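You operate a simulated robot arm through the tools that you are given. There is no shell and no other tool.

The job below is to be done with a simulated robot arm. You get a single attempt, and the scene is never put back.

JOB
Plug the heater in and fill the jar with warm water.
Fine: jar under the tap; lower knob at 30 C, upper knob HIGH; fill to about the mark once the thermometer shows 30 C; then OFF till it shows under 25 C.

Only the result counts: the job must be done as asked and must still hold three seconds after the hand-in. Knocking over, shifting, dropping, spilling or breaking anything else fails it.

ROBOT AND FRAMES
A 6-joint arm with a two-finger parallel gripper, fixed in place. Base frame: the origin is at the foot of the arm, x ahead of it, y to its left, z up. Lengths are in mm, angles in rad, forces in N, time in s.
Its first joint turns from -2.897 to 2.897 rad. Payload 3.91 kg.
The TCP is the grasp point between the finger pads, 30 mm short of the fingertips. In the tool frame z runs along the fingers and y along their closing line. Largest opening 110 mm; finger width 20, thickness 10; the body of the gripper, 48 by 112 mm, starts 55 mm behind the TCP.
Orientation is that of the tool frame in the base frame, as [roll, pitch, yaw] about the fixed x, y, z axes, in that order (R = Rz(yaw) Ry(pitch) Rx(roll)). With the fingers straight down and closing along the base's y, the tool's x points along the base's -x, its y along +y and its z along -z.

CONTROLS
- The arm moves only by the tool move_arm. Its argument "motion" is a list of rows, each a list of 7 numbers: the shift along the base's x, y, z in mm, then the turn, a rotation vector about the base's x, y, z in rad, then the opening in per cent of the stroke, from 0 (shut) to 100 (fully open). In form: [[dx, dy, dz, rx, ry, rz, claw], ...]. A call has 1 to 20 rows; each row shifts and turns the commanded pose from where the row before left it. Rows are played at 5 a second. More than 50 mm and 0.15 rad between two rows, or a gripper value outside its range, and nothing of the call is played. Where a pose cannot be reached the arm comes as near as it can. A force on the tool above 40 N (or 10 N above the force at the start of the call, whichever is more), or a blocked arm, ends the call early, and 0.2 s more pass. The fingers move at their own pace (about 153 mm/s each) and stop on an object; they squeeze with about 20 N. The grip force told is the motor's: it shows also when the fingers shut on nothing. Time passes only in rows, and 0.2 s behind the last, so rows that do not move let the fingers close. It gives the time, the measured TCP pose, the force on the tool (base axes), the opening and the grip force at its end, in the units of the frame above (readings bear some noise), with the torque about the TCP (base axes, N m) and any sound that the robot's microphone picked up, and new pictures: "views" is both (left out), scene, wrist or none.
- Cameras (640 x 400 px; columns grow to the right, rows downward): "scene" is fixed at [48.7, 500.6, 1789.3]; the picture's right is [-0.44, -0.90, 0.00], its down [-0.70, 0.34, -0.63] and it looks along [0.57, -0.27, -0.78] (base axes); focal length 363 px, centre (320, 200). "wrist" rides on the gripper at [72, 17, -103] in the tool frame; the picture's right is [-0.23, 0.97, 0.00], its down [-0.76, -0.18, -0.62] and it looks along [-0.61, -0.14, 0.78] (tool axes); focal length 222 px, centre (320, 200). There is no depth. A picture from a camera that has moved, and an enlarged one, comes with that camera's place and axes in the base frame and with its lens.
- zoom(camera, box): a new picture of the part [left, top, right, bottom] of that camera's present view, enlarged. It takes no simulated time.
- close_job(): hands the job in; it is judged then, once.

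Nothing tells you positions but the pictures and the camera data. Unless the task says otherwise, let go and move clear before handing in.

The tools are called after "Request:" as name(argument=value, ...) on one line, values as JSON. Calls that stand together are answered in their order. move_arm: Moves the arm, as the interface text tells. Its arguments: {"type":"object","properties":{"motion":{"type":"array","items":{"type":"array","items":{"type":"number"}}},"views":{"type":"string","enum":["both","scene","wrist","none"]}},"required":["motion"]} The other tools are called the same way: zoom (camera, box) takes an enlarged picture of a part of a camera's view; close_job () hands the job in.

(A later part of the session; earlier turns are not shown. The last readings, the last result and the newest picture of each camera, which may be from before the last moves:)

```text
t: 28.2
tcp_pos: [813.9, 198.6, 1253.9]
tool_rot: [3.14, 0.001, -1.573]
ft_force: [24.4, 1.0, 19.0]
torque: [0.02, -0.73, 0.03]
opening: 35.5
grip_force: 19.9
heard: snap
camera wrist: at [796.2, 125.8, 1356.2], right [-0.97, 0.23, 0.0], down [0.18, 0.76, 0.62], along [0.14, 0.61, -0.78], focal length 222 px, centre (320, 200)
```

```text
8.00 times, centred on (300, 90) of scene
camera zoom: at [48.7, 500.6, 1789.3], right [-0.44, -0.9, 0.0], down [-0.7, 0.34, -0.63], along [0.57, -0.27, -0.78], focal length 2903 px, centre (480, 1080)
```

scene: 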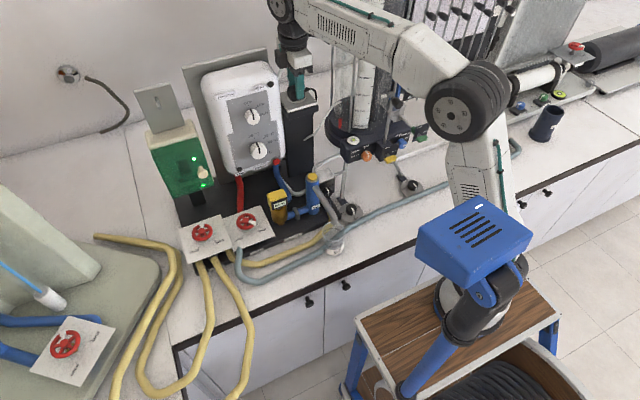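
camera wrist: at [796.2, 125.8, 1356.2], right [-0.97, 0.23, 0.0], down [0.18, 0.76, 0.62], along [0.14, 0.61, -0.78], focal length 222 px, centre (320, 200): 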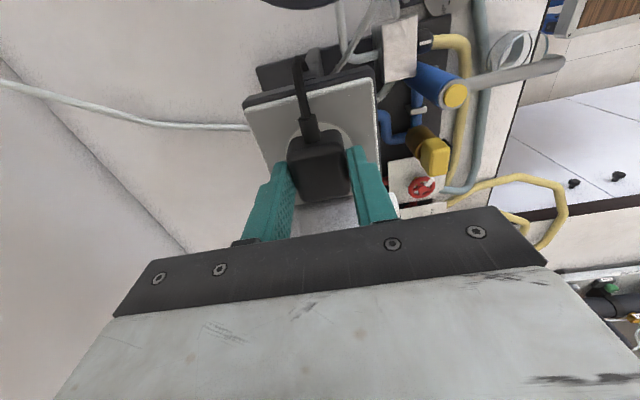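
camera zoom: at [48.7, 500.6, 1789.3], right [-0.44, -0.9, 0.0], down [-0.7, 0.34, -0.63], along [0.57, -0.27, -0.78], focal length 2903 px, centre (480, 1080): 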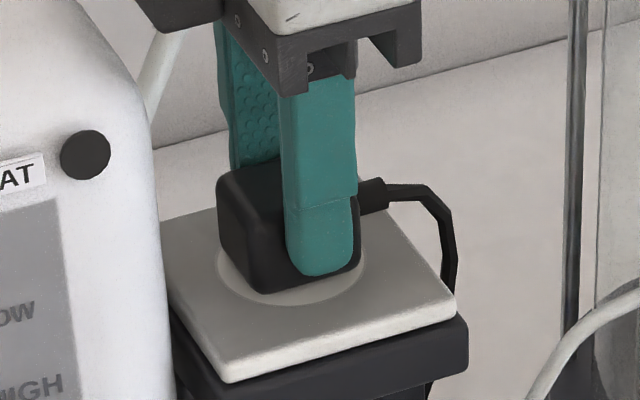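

I heard a snap, so the plug is seated. I'll open the fingers and lift straight off.

Request:
move_arm(motion=[[0, 0, 0, 0, 0, 0, 45], [0, 0, 0, 0, 0, 0, 55], [0, 0, 0, 0, 0, 0, 55], [-4, 0, 12, 0, 0, 0, 55], [-8, 0, 15, 0, 0, 0, 55], [-20, 0, 15, 0, 0, 0, 55], [-30, 0, 10, 0, 0, 0, 55]])

Request:
zoom(camera="scene", box=[220, 55, 340, 135])

```text
t: 29.8
tcp_pos: [751.5, 198.8, 1304.5]
tool_rot: [3.138, 0.0, -1.572]
ft_force: [0.3, 0.4, -1.1]
torque: [-0.03, 0.06, 0.02]
opening: 60.2
grip_force: 0.0
camera wrist: at [734.1, 127.0, 1406.7], right [-0.97, 0.23, 0.0], down [0.18, 0.76, 0.62], along [0.14, 0.61, -0.78], focal length 222 px, centre (320, 200)
```

scene: 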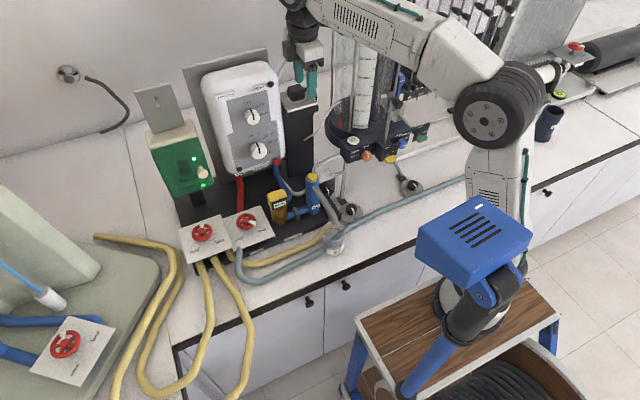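
wrist: 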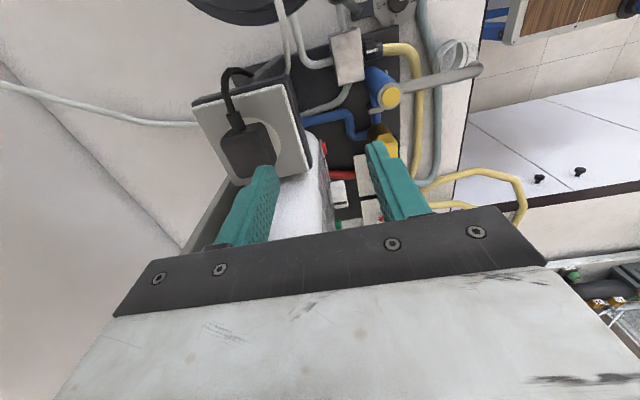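

```text
5.00 times, centred on (280, 95) of scene
camera zoom: at [48.7, 500.6, 1789.3], right [-0.44, -0.9, 0.0], down [-0.7, 0.34, -0.63], along [0.57, -0.27, -0.78], focal length 1814 px, centre (520, 725)
```

zoom: 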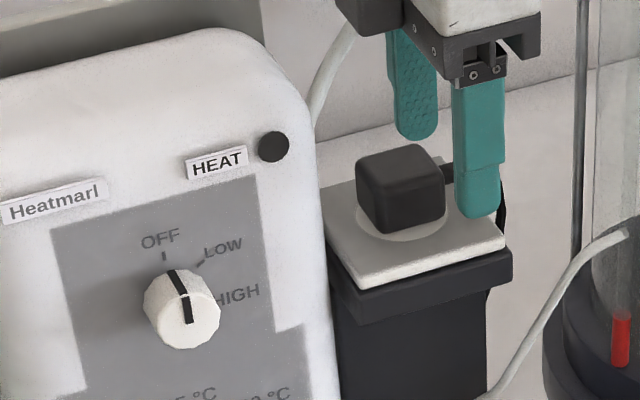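

The plug is firmly seated. Next is the lower knob: I'll back away from the heater and swing the tool to point horizontally at it, fingers closing vertically and the camera on the right.

Request:
move_arm(motion=[[-40, 5, 5, 0, 0, 0, 60], [-40, 10, 0, 0, -0.1, 0, 60], [-40, 15, 0, 0, -0.15, 0, 60], [-35, 20, 0, 0, -0.15, 0, 60], [0, 20, 0, 0, -0.15, 0, 60], [0, 20, 0, 0, -0.15, 0, 60], [0, 20, 0, 0, -0.15, 0, 60], [0, 15, 0, 0, -0.15, 0, 60], [0, 10, 0, 0, -0.15, 0, 60], [0, 3, 0, 0, -0.15, 0, 60], [0, 0, 0, 0, -0.15, 0, 60], [0, 0, 0, 0, -0.121, 0, 60]])

```text
t: 32.4
tcp_pos: [594.5, 337.8, 1311.6]
tool_rot: [-1.572, 0.002, -1.569]
ft_force: [0.8, 0.4, -0.2]
torque: [0.0, 0.0, 0.0]
opening: 65.9
grip_force: 0.1
camera wrist: at [491.3, 264.3, 1292.9], right [0.0, 0.23, -0.97], down [-0.62, 0.76, 0.18], along [0.78, 0.61, 0.14], focal length 222 px, centre (320, 200)
```

scene: 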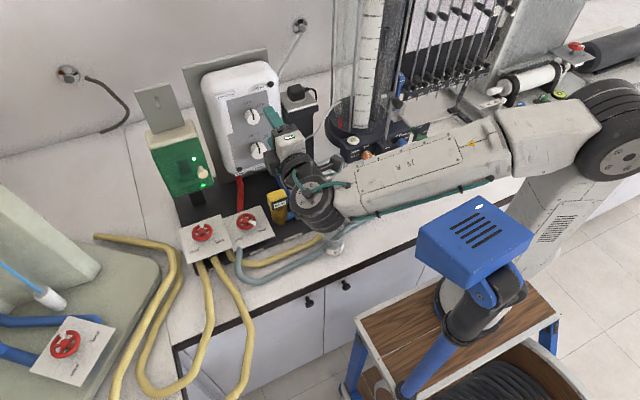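
wrist: 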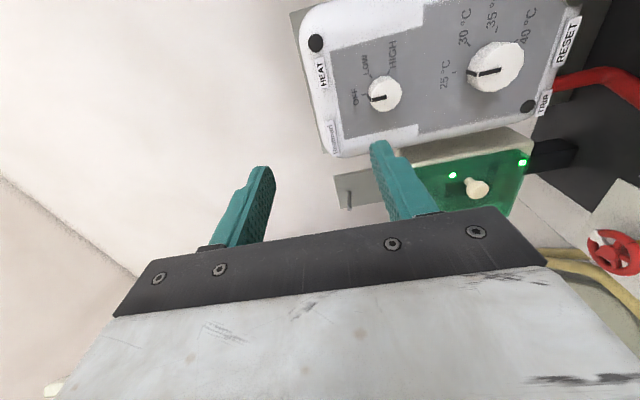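

The horizontal pose works and I can see both knobs. I'll zoom in to measure them.

Request:
zoom(camera="wrist", box=[330, 20, 570, 170])

Request:
zoom(camera="scene", box=[225, 90, 305, 170])

```text
2.67 times, centred on (450, 95) of wrist
camera zoom: at [491.3, 264.3, 1292.9], right [0.0, 0.23, -0.97], down [-0.62, 0.76, 0.18], along [0.78, 0.61, 0.14], focal length 592 px, centre (-27, 480)
```

zoom: 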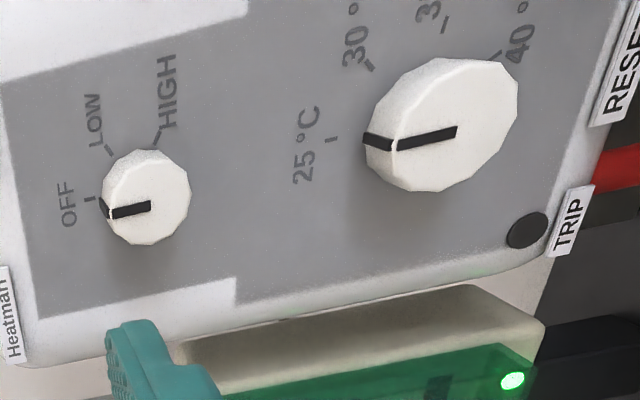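

```text
5.00 times, centred on (265, 130) of scene
camera zoom: at [48.7, 500.6, 1789.3], right [-0.44, -0.9, 0.0], down [-0.7, 0.34, -0.63], along [0.57, -0.27, -0.78], focal length 1814 px, centre (595, 550)
```

zoom: 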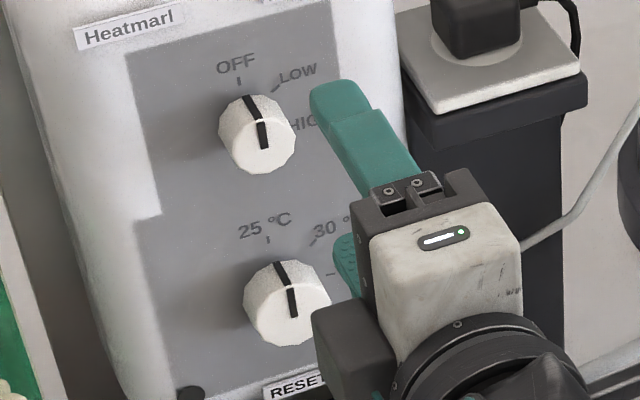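

The knob faces are at x ≈ 750: the upper at [750, 339.4, 1237] and the lower at [750, 339.4, 1124], with the panel near x ≈ 771. I'll pre-roll the gripper -45° and come in front of the lower knob.

Request:
move_arm(motion=[[10, 0.3, -31, -0.131, 0, 0, 60], [10, 0.3, -31, -0.131, 0, 0, 60], [10, 0.3, -31, -0.131, 0, 0, 60], [10, 0.3, -31, -0.131, 0, 0, 60], [10, 0.2, -31, -0.131, 0, 0, 60], [10, 0.2, -32, -0.13, 0, 0, 60]])

Request:
zoom(camera="wrist", box=[200, 60, 440, 210])

Request:
zoom(camera="scene", box=[200, 90, 340, 230])

```text
t: 33.8
tcp_pos: [655.7, 338.6, 1121.4]
tool_rot: [-1.576, -0.787, -1.571]
ft_force: [-0.8, -0.2, 0.9]
torque: [0.0, 0.02, 0.0]
opening: 66.0
grip_force: 0.1
camera wrist: at [551.5, 275.0, 1161.9], right [0.0, -0.53, -0.85], down [-0.62, 0.66, -0.41], along [0.78, 0.53, -0.33], focal length 222 px, centre (320, 200)
```

scene: 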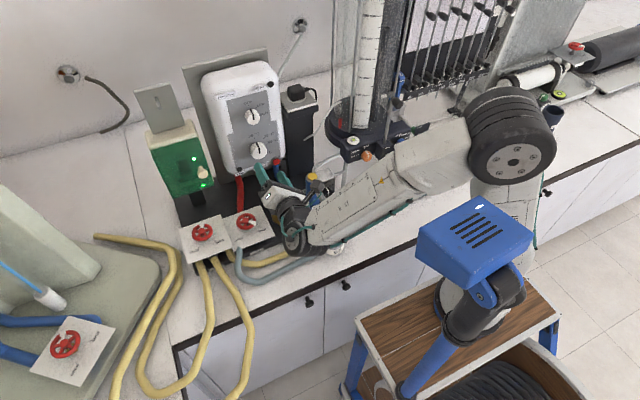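
wrist: 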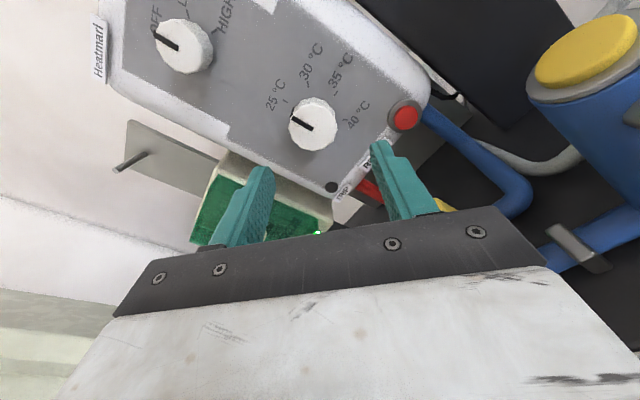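

```text
2.67 times, centred on (320, 135) of wrist
camera zoom: at [551.5, 275.0, 1161.9], right [0.0, -0.53, -0.85], down [-0.62, 0.66, -0.41], along [0.78, 0.53, -0.33], focal length 592 px, centre (320, 373)
```

zoom: 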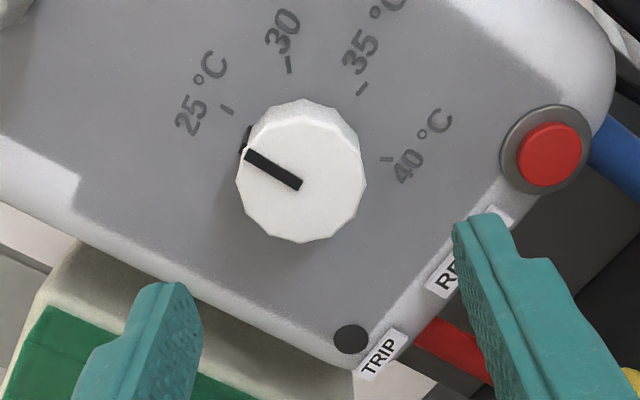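

```text
2.86 times, centred on (270, 160) of scene
camera zoom: at [48.7, 500.6, 1789.3], right [-0.44, -0.9, 0.0], down [-0.7, 0.34, -0.63], along [0.57, -0.27, -0.78], focal length 1037 px, centre (463, 314)
```

zoom: 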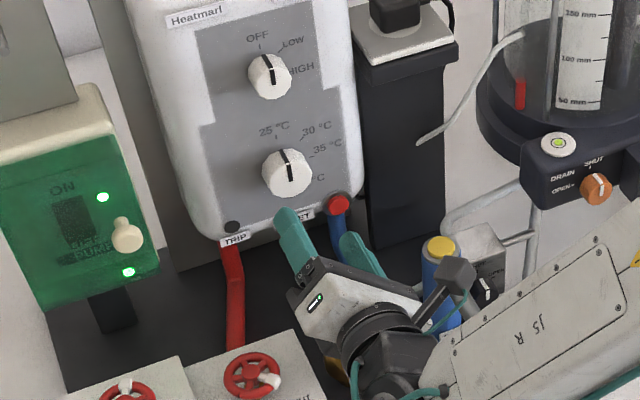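

The knob is ahead and I measure its centre as about [750, 340.5, 1127]. I'll adjust and move closer.

Request:
move_arm(motion=[[15, 0.8, 2.5, 0, 0, 0, 62], [15, 0.8, 2.5, 0, 0, 0, 62], [12, 0, 0, 0, 0, 0, 62]])

Request:
zoom(camera="wrist", box=[200, 80, 440, 230])

Request:
zoom(camera="scene", box=[220, 110, 320, 200])

```text
t: 34.6
tcp_pos: [697.6, 341.1, 1126.7]
tool_rot: [-1.574, -0.784, -1.569]
ft_force: [-0.7, 0.5, 0.4]
torque: [-0.01, -0.03, 0.01]
opening: 68.3
grip_force: 0.1
camera wrist: at [593.7, 277.1, 1166.8], right [0.0, -0.53, -0.85], down [-0.62, 0.67, -0.41], along [0.78, 0.53, -0.33], focal length 222 px, centre (320, 200)
```

scene: 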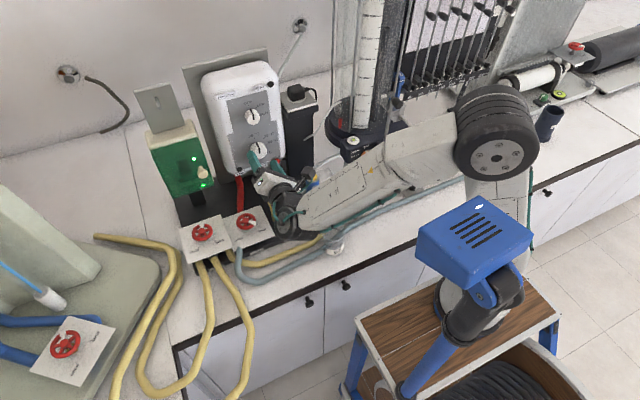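
wrist: 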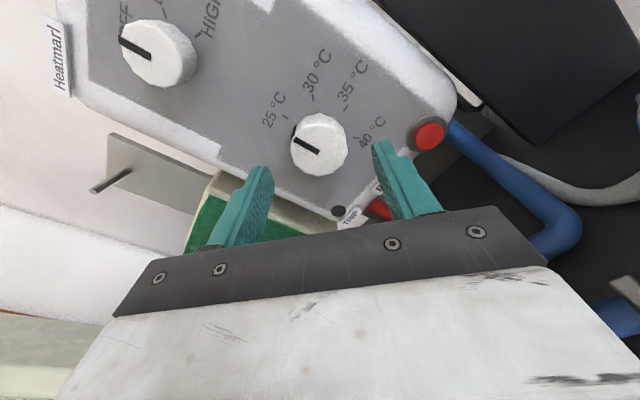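

```text
2.67 times, centred on (320, 155) of wrist
camera zoom: at [593.7, 277.1, 1166.8], right [0.0, -0.53, -0.85], down [-0.62, 0.67, -0.41], along [0.78, 0.53, -0.33], focal length 592 px, centre (320, 320)
```

zoom: 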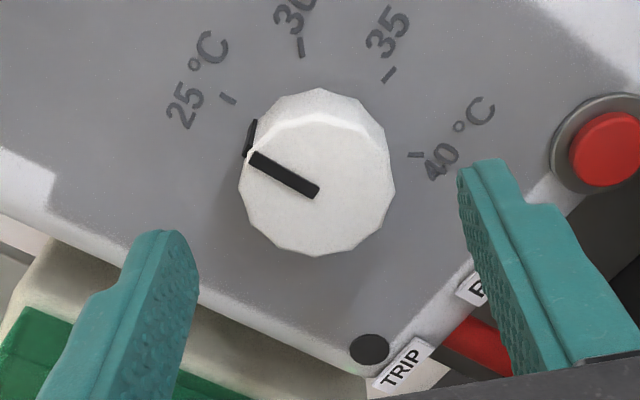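

```text
4.44 times, centred on (270, 155) of scene
camera zoom: at [48.7, 500.6, 1789.3], right [-0.44, -0.9, 0.0], down [-0.7, 0.34, -0.63], along [0.57, -0.27, -0.78], focal length 1613 px, centre (542, 400)
```

zoom: 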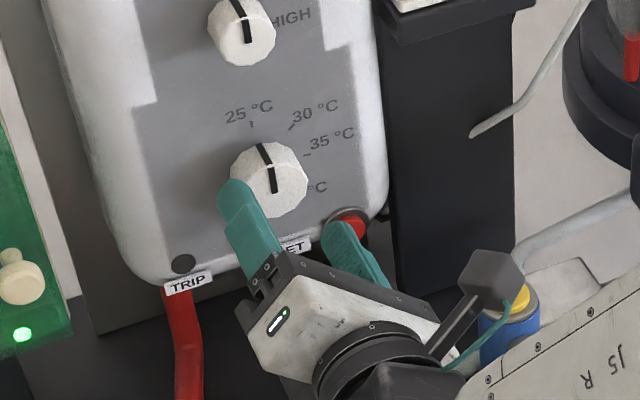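

The knob centre is confirmed at [750, 341, 1128] and the TCP is on axis. I'll advance until the pads overlap the knob, then close.

Request:
move_arm(motion=[[18, 0, 1, 0, 0, 0, 62], [18, 0, 0, 0, 0, 0, 62], [0, 0, 0, 0, 0, 0, 45], [0, 0, 0, 0, 0, 0, 30], [0, 0, 0, 0, 0, 0, 25], [0, 0, 0, 0, 0, 0, 25]])

Request:
zoom(camera="wrist", box=[200, 80, 440, 230])

```text
t: 36.0
tcp_pos: [733.9, 339.3, 1127.8]
tool_rot: [-1.574, -0.785, -1.569]
ft_force: [1.9, -1.2, -3.5]
torque: [0.0, -0.87, 0.24]
opening: 40.7
grip_force: 45.8
camera wrist: at [630.0, 277.0, 1167.6], right [0.0, -0.53, -0.85], down [-0.62, 0.67, -0.41], along [0.78, 0.53, -0.33], focal length 222 px, centre (320, 200)
```

scene: 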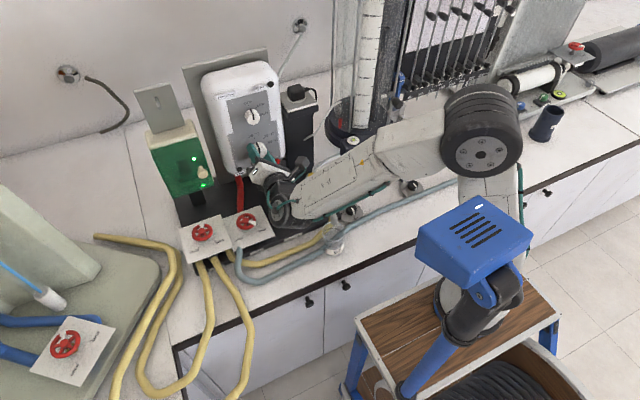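
wrist: 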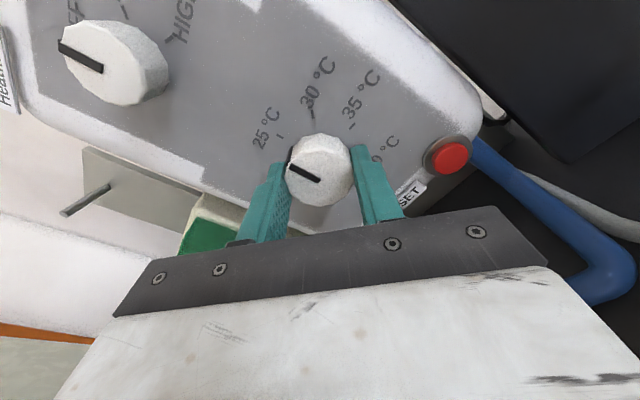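

```text
2.67 times, centred on (320, 155) of wrist
camera zoom: at [630.0, 277.0, 1167.6], right [0.0, -0.53, -0.85], down [-0.62, 0.67, -0.41], along [0.78, 0.53, -0.33], focal length 592 px, centre (320, 320)
```

zoom: 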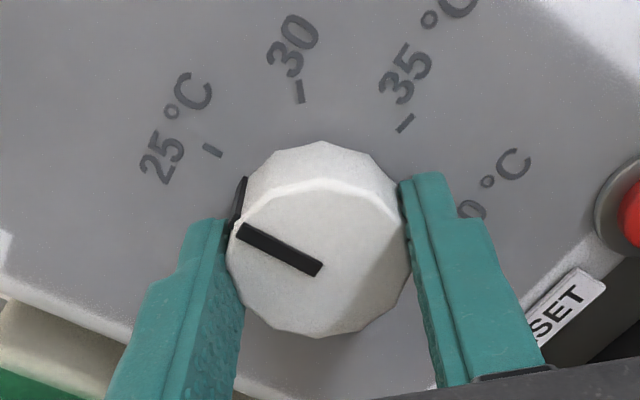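

The knob is gripped. The tick angles work out to about 50° per step, with 25 °C at the top and 30 °C at 50° clockwise, so I'll rotate +0.87 rad about x.

Request:
move_arm(motion=[[0, 0, 0, 0.145, 0, 0, 25], [0, 0, 0, 0.145, 0, 0, 25], [0, 0, 0, 0.145, 0, 0, 25], [0, 0, 0, 0.145, 0, 0, 25], [0, 0, 0, 0.145, 0, 0, 25], [0, 0, 0, 0.145, 0, 0, 25], [0, 0, 0, 0, 0, 0, 25]])

Request:
zoom(camera="wrist", box=[200, 80, 440, 230])

Request:
zoom(camera="scene", box=[220, 110, 320, 200])

```text
t: 37.6
tcp_pos: [733.1, 340.9, 1128.9]
tool_rot: [-1.574, 0.086, -1.57]
ft_force: [-0.3, -3.9, -6.4]
torque: [0.0, -0.4, 0.43]
opening: 40.0
grip_force: 45.2
camera wrist: at [630.0, 269.3, 1105.8], right [0.0, 0.31, -0.95], down [-0.62, 0.74, 0.25], along [0.78, 0.59, 0.19], focal length 222 px, centre (320, 200)
```

scene: 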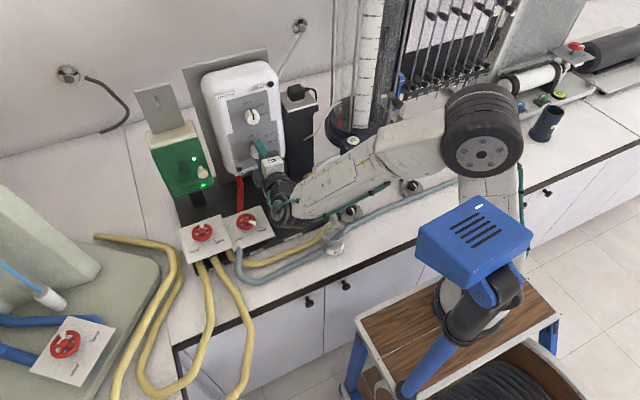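
wrist: 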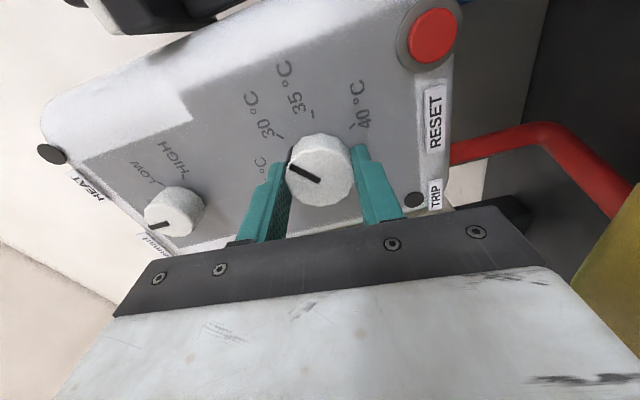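

```text
2.67 times, centred on (320, 155) of wrist
camera zoom: at [630.0, 269.3, 1105.8], right [0.0, 0.31, -0.95], down [-0.62, 0.74, 0.25], along [0.78, 0.59, 0.19], focal length 592 px, centre (320, 320)
```

zoom: 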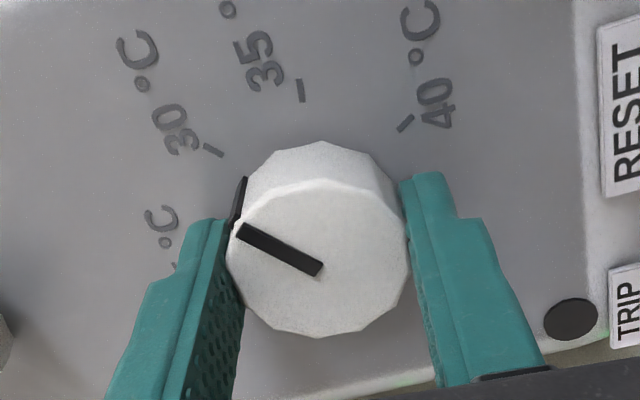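

```text
4.44 times, centred on (270, 155) of scene
camera zoom: at [48.7, 500.6, 1789.3], right [-0.44, -0.9, 0.0], down [-0.7, 0.34, -0.63], along [0.57, -0.27, -0.78], focal length 1613 px, centre (542, 400)
```

zoom: 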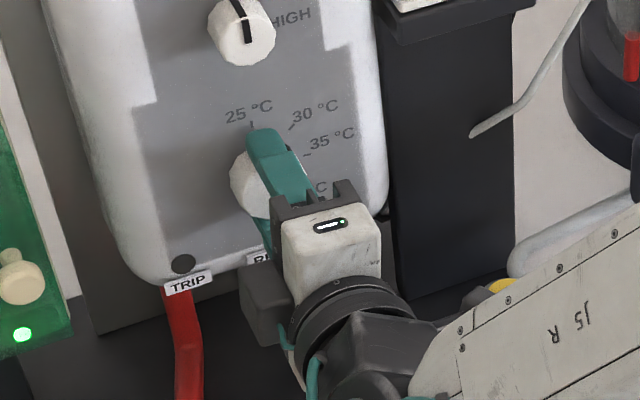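

The 30 °C tick now sits exactly where the 25 °C tick was relative to the pointer. I'll release and back away straight along -x.

Request:
move_arm(motion=[[0, 0, 0, 0, 0, 0, 40], [0, 0, 0, 0, 0, 0, 60], [0, 0, 0, 0, 0, 0, 60], [-20, 0, 0, 0, 0, 0, 60], [-30, 0, 0, 0, 0, 0, 60]])

Request:
zoom(camera="wrist", box=[160, 60, 440, 235])

Request:
zoom(camera="scene", box=[220, 90, 320, 190])

```text
t: 38.8
tcp_pos: [684.0, 340.7, 1129.4]
tool_rot: [-1.575, 0.084, -1.57]
ft_force: [0.2, -0.2, 0.3]
torque: [-0.02, -0.02, 0.01]
opening: 66.0
grip_force: 0.1
camera wrist: at [578.8, 268.7, 1105.9], right [0.0, 0.31, -0.95], down [-0.62, 0.74, 0.24], along [0.78, 0.59, 0.19], focal length 222 px, centre (320, 200)
```

scene: 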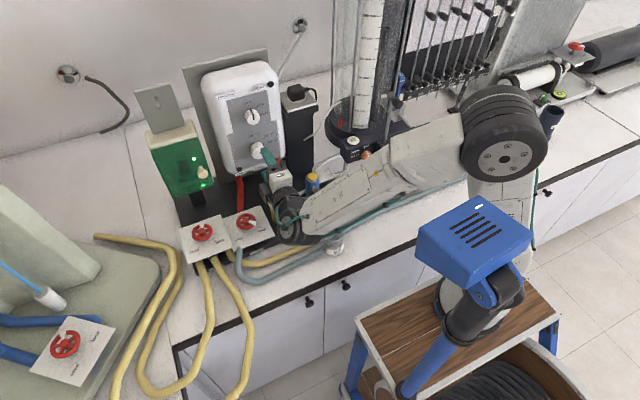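
wrist: 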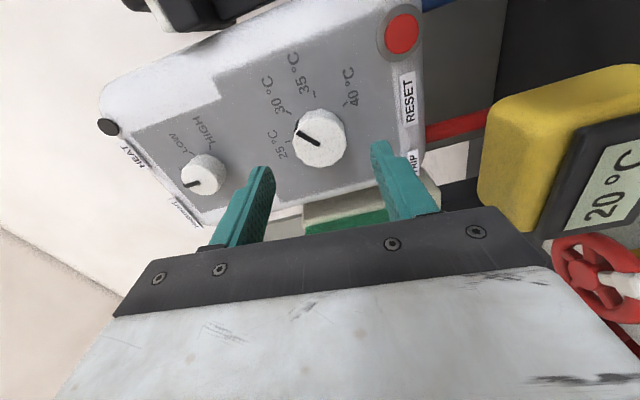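

```text
2.29 times, centred on (300, 148) of wrist
camera zoom: at [578.8, 268.7, 1105.9], right [0.0, 0.31, -0.95], down [-0.62, 0.74, 0.24], along [0.78, 0.59, 0.19], focal length 508 px, centre (366, 320)
```

zoom: 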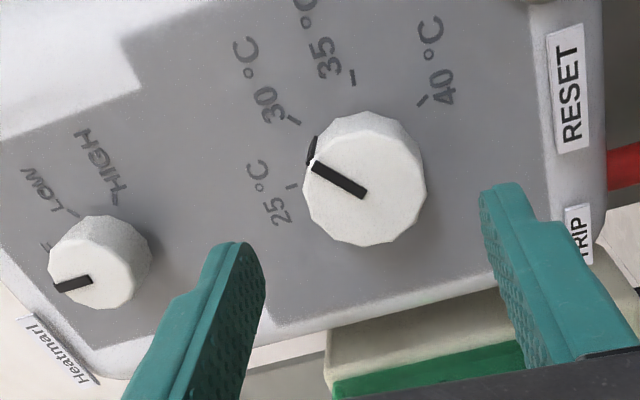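

```text
4.00 times, centred on (270, 140) of scene
camera zoom: at [48.7, 500.6, 1789.3], right [-0.44, -0.9, 0.0], down [-0.7, 0.34, -0.63], along [0.57, -0.27, -0.78], focal length 1452 px, centre (520, 440)
```

zoom: 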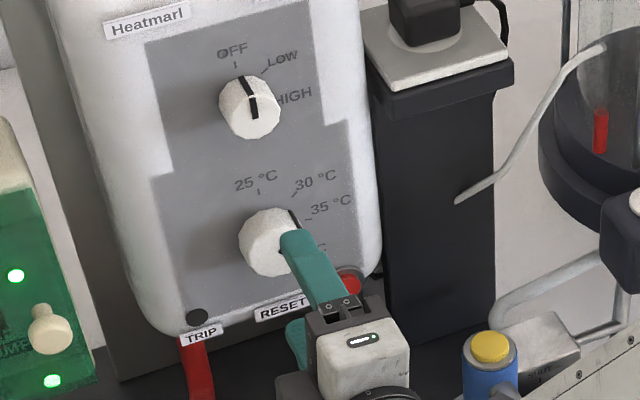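

The lower knob is at 30 °C. Now I'll move up in front of the upper knob, pre-rolling again for its clockwise turn, and check the exact tick angles from there.

Request:
move_arm(motion=[[0, 0, 18, -0.145, 0, 0, 50], [0, 0, 18, -0.145, 0, 0, 50], [0, 0, 18, -0.145, 0, 0, 50], [0, 0, 18, -0.145, 0, 0, 50], [2, 0, 18, -0.145, 0, 0, 50], [2, 0, 18, -0.145, 0, 0, 50]])

Request:
zoom(camera="wrist", box=[200, 60, 440, 210])

Request:
zoom(camera="scene", box=[220, 70, 320, 170])

```text
t: 40.2
tcp_pos: [687.7, 341.0, 1236.8]
tool_rot: [-1.576, -0.787, -1.569]
ft_force: [0.3, -0.2, -0.4]
torque: [-0.01, 0.01, 0.01]
opening: 54.8
grip_force: 0.0
camera wrist: at [583.7, 277.7, 1276.8], right [0.0, -0.53, -0.85], down [-0.62, 0.66, -0.41], along [0.78, 0.53, -0.33], focal length 222 px, centre (320, 200)
```

scene: 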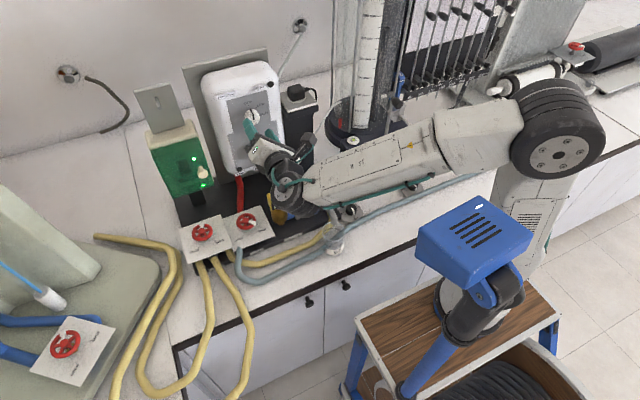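
wrist: 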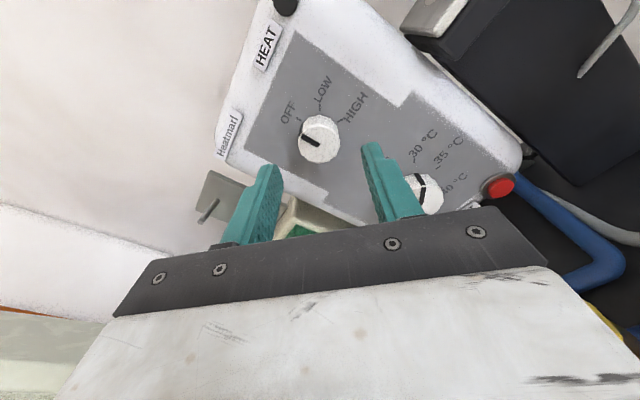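

```text
2.67 times, centred on (320, 135) of wrist
camera zoom: at [583.7, 277.7, 1276.8], right [0.0, -0.53, -0.85], down [-0.62, 0.66, -0.41], along [0.78, 0.53, -0.33], focal length 592 px, centre (320, 373)
```

zoom: 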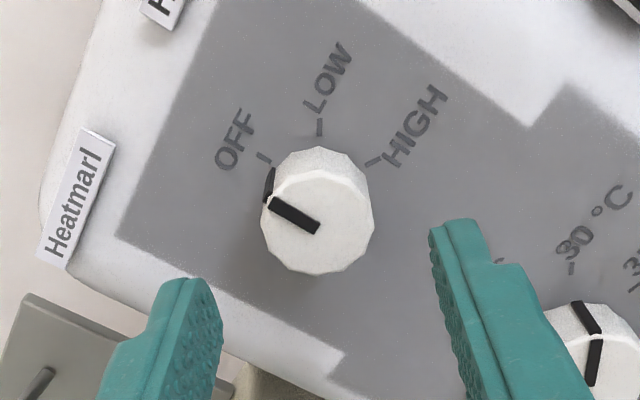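

```text
4.00 times, centred on (270, 120) of scene
camera zoom: at [48.7, 500.6, 1789.3], right [-0.44, -0.9, 0.0], down [-0.7, 0.34, -0.63], along [0.57, -0.27, -0.78], focal length 1452 px, centre (520, 520)
```

zoom: 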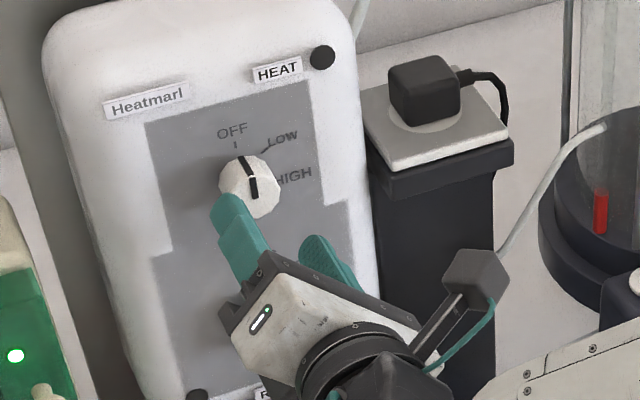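

The upper knob's ticks are 60° apart: OFF 0°, LOW 60°, HIGH 120°. Its axis is at about [341, 1238]. I'll advance, grip, and turn 120° clockwise.

Request:
move_arm(motion=[[20, 0, 1, 0, 0, 0, 50], [20, 0, 0, 0, 0, 0, 50], [6, 0, 0, 0, 0, 0, 50], [0, 0, 0, 0, 0, 0, 30], [0, 0, 0, 0, 0, 0, 20], [0, 0, 0, 0, 0, 0, 20]])

Request:
zoom(camera="wrist", box=[200, 80, 440, 230])

```text
t: 41.6
tcp_pos: [733.4, 340.7, 1238.0]
tool_rot: [-1.574, -0.785, -1.569]
ft_force: [1.7, -0.4, -3.0]
torque: [0.0, -0.53, 0.42]
opening: 30.4
grip_force: 44.9
camera wrist: at [629.8, 277.2, 1277.3], right [0.0, -0.53, -0.85], down [-0.62, 0.67, -0.41], along [0.78, 0.53, -0.33], focal length 222 px, centre (320, 200)
```

scene: 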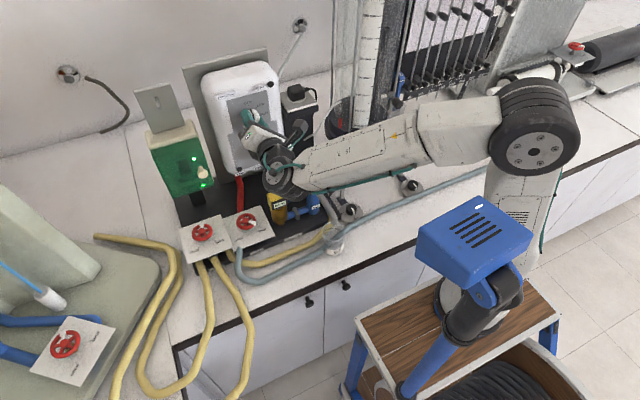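
wrist: 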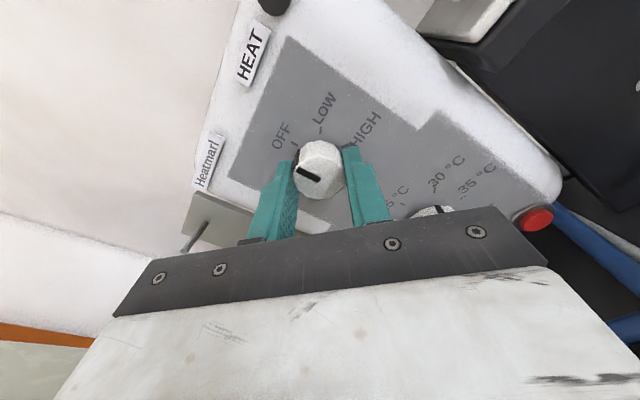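

```text
2.67 times, centred on (320, 155) of wrist
camera zoom: at [629.8, 277.2, 1277.3], right [0.0, -0.53, -0.85], down [-0.62, 0.67, -0.41], along [0.78, 0.53, -0.33], focal length 592 px, centre (320, 320)
```

zoom: 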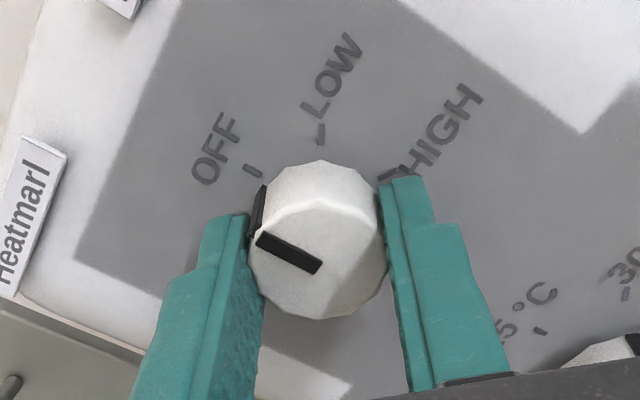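

The upper knob is gripped at OFF. I'll turn it 120° clockwise to HIGH.

Request:
move_arm(motion=[[0, 0, 0, 0.14, 0, 0, 20], [0, 0, 0, 0.14, 0, 0, 20], [0, 0, 0, 0.14, 0, 0, 20], [0, 0, 0, 0.14, 0, 0, 20], [0, 0, 0, 0.14, 0, 0, 20], [0, 0, 0, 0.14, 0, 0, 20], [0, 0, 0, 0.14, 0, 0, 20], [0, 0, 0, 0.14, 0, 0, 20], [0, 0, 0, 0.14, 0, 0, 20], [0, 0, 0, 0.14, 0, 0, 20], [0, 0, 0, 0.14, 0, 0, 20], [0, 0, 0, 0.14, 0, 0, 20], [0, 0, 0, 0.14, 0, 0, 20], [0, 0, 0, 0.14, 0, 0, 20], [0, 0, 0, 0.134, 0, 0, 20]])

Request:
zoom(camera="wrist", box=[200, 80, 440, 230])

Request:
zoom(camera="scene", box=[220, 60, 320, 220])

```text
t: 44.8
tcp_pos: [733.3, 340.8, 1238.8]
tool_rot: [-1.564, 1.311, -1.559]
ft_force: [14.0, 6.2, 31.4]
torque: [-0.23, -0.99, -0.27]
opening: 31.0
grip_force: 44.9
camera wrist: at [629.9, 337.2, 1164.8], right [0.0, 1.0, -0.03], down [-0.62, 0.02, 0.78], along [0.78, 0.02, 0.62], focal length 222 px, centre (320, 200)
```

scene: 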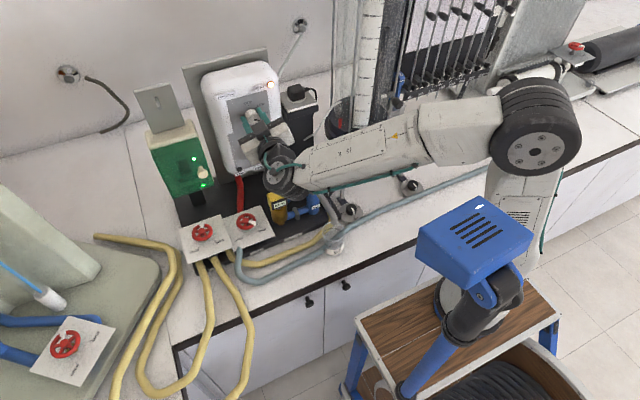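
wrist: 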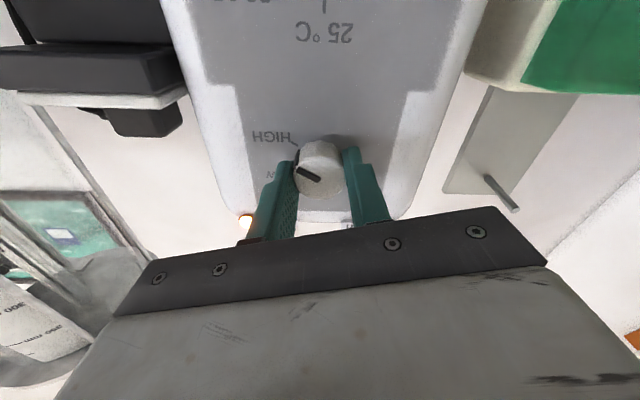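

```text
2.67 times, centred on (320, 155) of wrist
camera zoom: at [629.9, 337.2, 1164.8], right [0.0, 1.0, -0.03], down [-0.62, 0.02, 0.78], along [0.78, 0.02, 0.62], focal length 592 px, centre (320, 320)
```

zoom: 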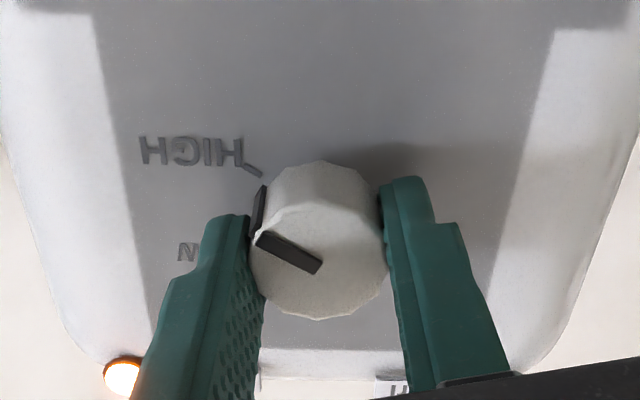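

```text
2.50 times, centred on (270, 140) of scene
camera zoom: at [48.7, 500.6, 1789.3], right [-0.44, -0.9, 0.0], down [-0.7, 0.34, -0.63], along [0.57, -0.27, -0.78], focal length 907 px, centre (445, 350)
```

zoom: 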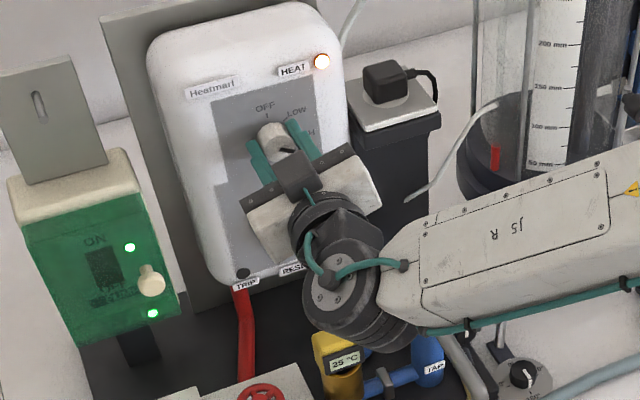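

The HEAT lamp lit, the knob is at HIGH, and the thermometer already reads 25 °C. I'll release the knob, back off and check.

Request:
move_arm(motion=[[0, 0, 0, 0, 0, 0, 45], [0, 0, 0, 0, 0, 0, 50], [-25, 0, 0, 0, 0, 0, 50], [-35, -5, 0, 0, 0, 0, 50]])

Request:
zoom(camera="scene", box=[220, 60, 320, 220])

Request:
zoom(camera="scene", box=[265, 180, 305, 215])

Request:
zoom(camera="wrist", box=[180, 0, 460, 220])

```text
t: 45.8
tcp_pos: [674.5, 334.4, 1237.1]
tool_rot: [-1.576, 1.307, -1.57]
ft_force: [0.4, -0.3, -0.3]
torque: [0.02, 0.0, 0.0]
opening: 55.0
grip_force: 0.0
camera wrist: at [570.4, 331.7, 1163.1], right [0.0, 1.0, -0.03], down [-0.62, 0.02, 0.78], along [0.78, 0.02, 0.62], focal length 222 px, centre (320, 200)
```

scene: 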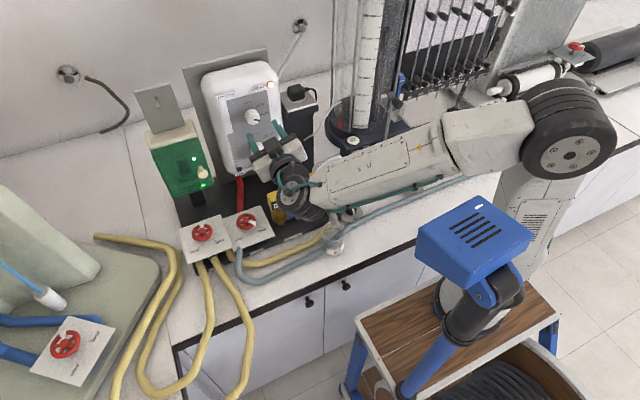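
wrist: 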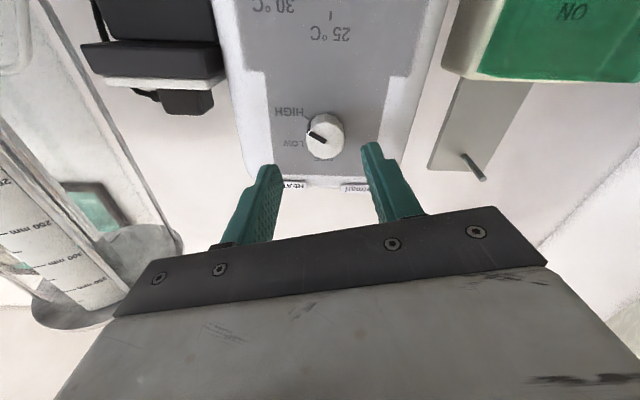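

```text
2.50 times, centred on (270, 140) of scene
camera zoom: at [48.7, 500.6, 1789.3], right [-0.44, -0.9, 0.0], down [-0.7, 0.34, -0.63], along [0.57, -0.27, -0.78], focal length 907 px, centre (445, 350)
```

zoom: 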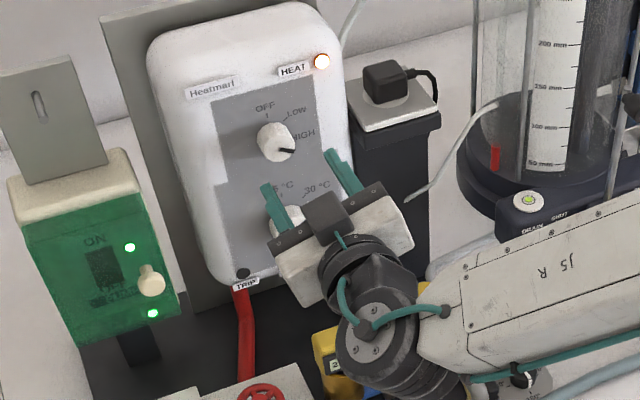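

```text
11.43 times, centred on (285, 198) of scene
camera zoom: at [48.7, 500.6, 1789.3], right [-0.44, -0.9, 0.0], down [-0.7, 0.34, -0.63], along [0.57, -0.27, -0.78], focal length 4147 px, centre (720, 229)
```

zoom: 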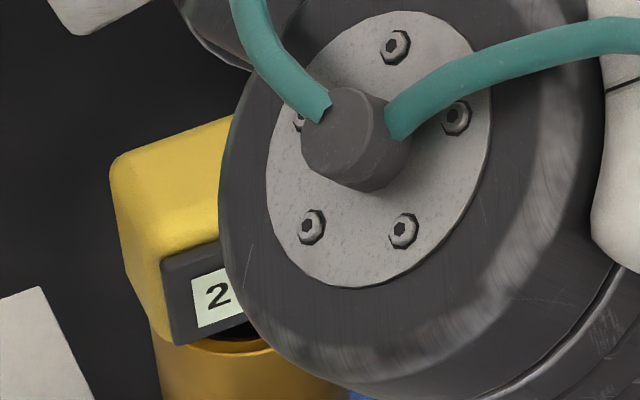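

```text
1.82 times, centred on (320, 110) of wrist
camera zoom: at [570.4, 331.7, 1163.1], right [0.0, 1.0, -0.03], down [-0.62, 0.02, 0.78], along [0.78, 0.02, 0.62], focal length 404 px, centre (320, 364)
```

zoom: 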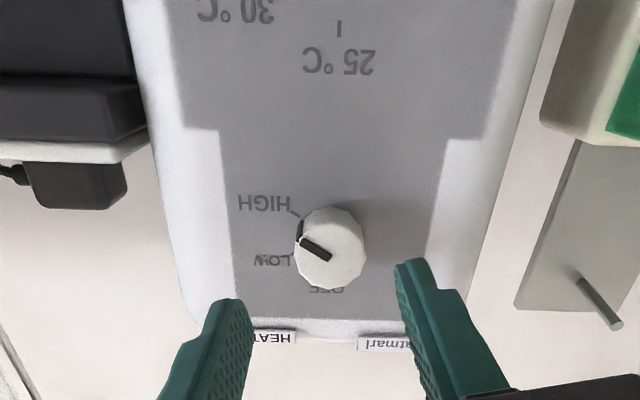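

The upper knob is at HIGH. Next I'll swing the tool down over the tap with the fingers closed, ready to press the yellow button at about [658, 229, 1065].

Request:
move_arm(motion=[[-10, -8, 0, 0, 0.143, 0, 30], [-5, -9, 0, 0, 0.143, 0, 10], [-3, -9, 0, 0, 0.143, 0, 0], [-3, -9, 0, 0, 0.143, 0, 0], [-3, -10, 0, 0, 0.143, 0, 0], [-3, -10, 0, 0, 0.143, 0, 0], [-3, -10, -5, 0, 0.143, 0, 0], [-3, -10, -5, 0, 0.143, 0, 0], [-1, -10, -5, 0, 0.143, 0, 0], [0, -10, -5, 0, 0.143, 0, 0], [0, -10, -5, 0, 0.141, -0.13, 0], [0, 0, 0, 0, 0, -0.13, 0]])

Request:
zoom(camera="scene", box=[220, 60, 320, 220])

Request:
zoom(camera="scene", box=[260, 160, 350, 260])

Request:
zoom(camera="wrist", box=[220, 60, 460, 210])

```text
refused: row 11 steps farther than a row can; nothing moved
```

```text
2.50 times, centred on (270, 140) of scene
camera zoom: at [48.7, 500.6, 1789.3], right [-0.44, -0.9, 0.0], down [-0.7, 0.34, -0.63], along [0.57, -0.27, -0.78], focal length 907 px, centre (445, 350)
```

zoom: 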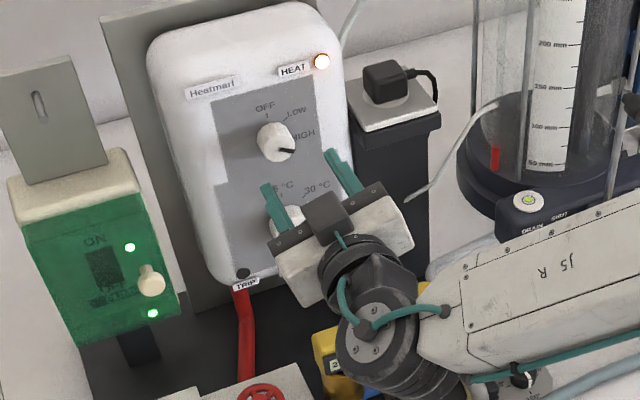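

```text
4.00 times, centred on (305, 210) of scene
camera zoom: at [48.7, 500.6, 1789.3], right [-0.44, -0.9, 0.0], down [-0.7, 0.34, -0.63], along [0.57, -0.27, -0.78], focal length 1452 px, centre (380, 160)
```

zoom: 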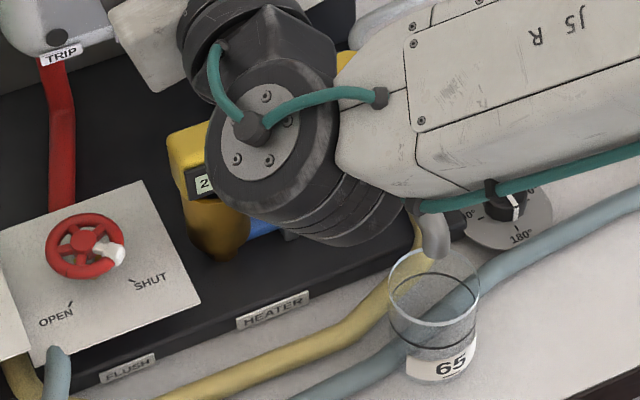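

```text
2.67 times, centred on (340, 135) of wrist
camera zoom: at [570.4, 331.7, 1163.1], right [0.0, 1.0, -0.03], down [-0.62, 0.02, 0.78], along [0.78, 0.02, 0.62], focal length 592 px, centre (267, 373)
```

zoom: 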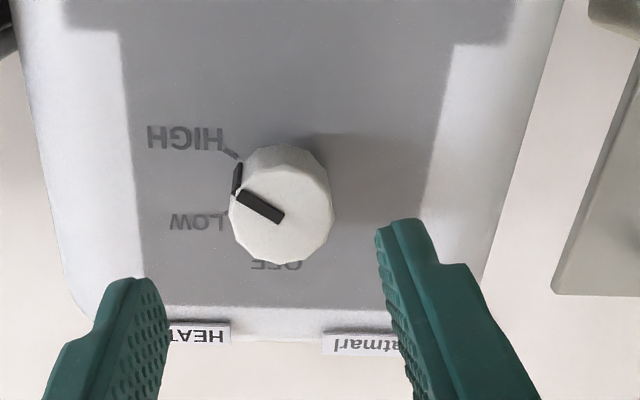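

That call was refused because one row turned too far, and nothing moved. I'll resend it with the rotation split up.

Request:
move_arm(motion=[[-10, -8, 0, 0, 0.143, 0, 30], [-5, -9, 0, 0, 0.143, 0, 10], [-3, -9, 0, 0, 0.143, 0, 0], [-3, -9, 0, 0, 0.143, 0, 0], [-3, -10, 0, 0, 0.143, 0, 0], [-3, -10, 0, 0, 0.143, 0, 0], [-3, -10, -5, 0, 0.143, 0, 0], [-3, -10, -5, 0, 0.143, 0, 0], [-1, -10, -5, 0, 0.143, 0, 0], [0, -10, -5, 0, 0.143, 0, 0], [0, -10, -5, 0, 0.141, 0, 0], [0, 0, 0, 0, 0, -0.13, 0], [0, 0, 0, 0, 0, -0.13, 0]])

Request:
zoom(camera="scene", box=[220, 60, 320, 220])

Request:
zoom(camera="scene", box=[260, 160, 350, 260])

Request:
zoom(camera="wrist", box=[220, 60, 460, 210])

```text
t: 48.6
tcp_pos: [639.8, 230.6, 1213.1]
tool_rot: [3.139, 0.0, -3.142]
ft_force: [1.2, -0.1, 0.0]
torque: [-0.02, -0.02, -0.02]
opening: 0.0
grip_force: 20.1
camera wrist: at [566.7, 246.6, 1315.9], right [0.23, 0.97, 0.0], down [0.76, -0.18, 0.62], along [0.61, -0.14, -0.78], focal length 222 px, centre (320, 200)
```

scene: 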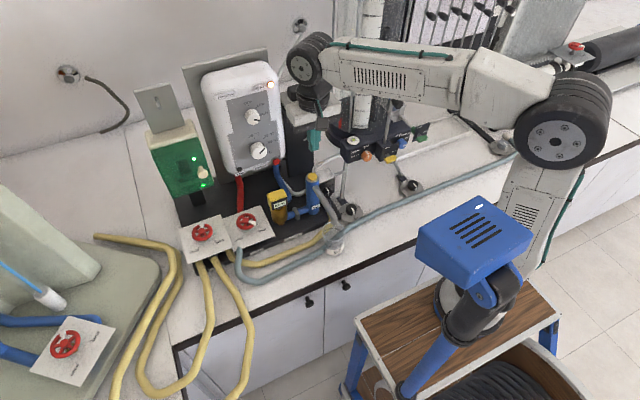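
wrist: 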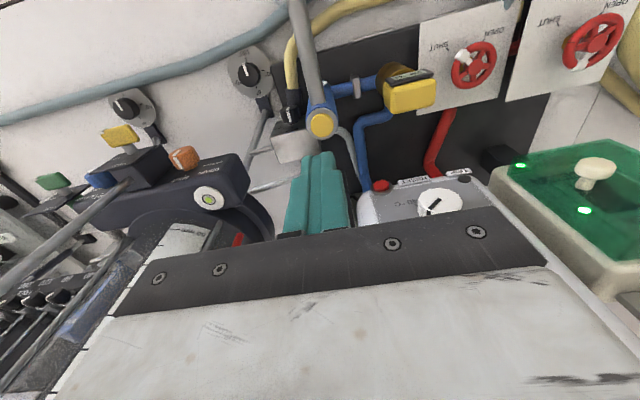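

```text
2.50 times, centred on (270, 140) of scene
camera zoom: at [48.7, 500.6, 1789.3], right [-0.44, -0.9, 0.0], down [-0.7, 0.34, -0.63], along [0.57, -0.27, -0.78], focal length 907 px, centre (445, 350)
```

zoom: 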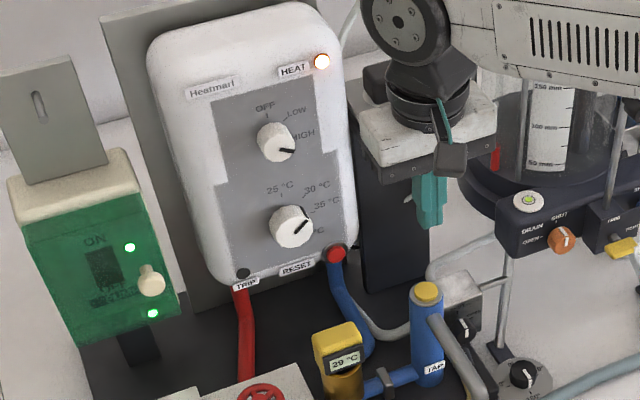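

```text
4.00 times, centred on (305, 210) of scene
camera zoom: at [48.7, 500.6, 1789.3], right [-0.44, -0.9, 0.0], down [-0.7, 0.34, -0.63], along [0.57, -0.27, -0.78], focal length 1452 px, centre (380, 160)
```

zoom: 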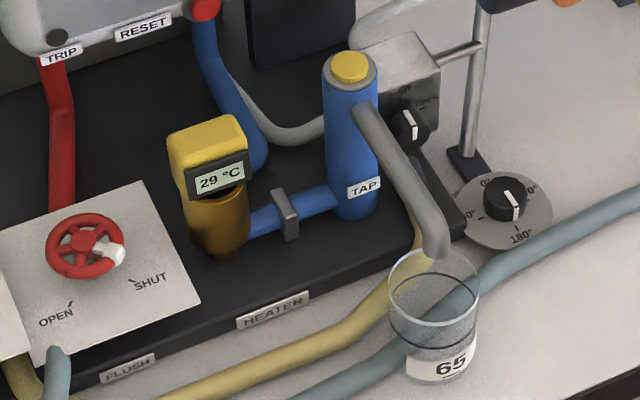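

```text
2.67 times, centred on (340, 135) of wrist
camera zoom: at [566.7, 246.6, 1315.9], right [0.23, 0.97, 0.0], down [0.76, -0.18, 0.62], along [0.61, -0.14, -0.78], focal length 592 px, centre (267, 373)
```

zoom: 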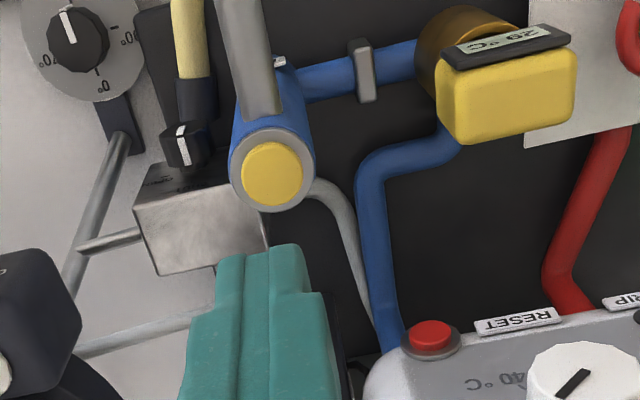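

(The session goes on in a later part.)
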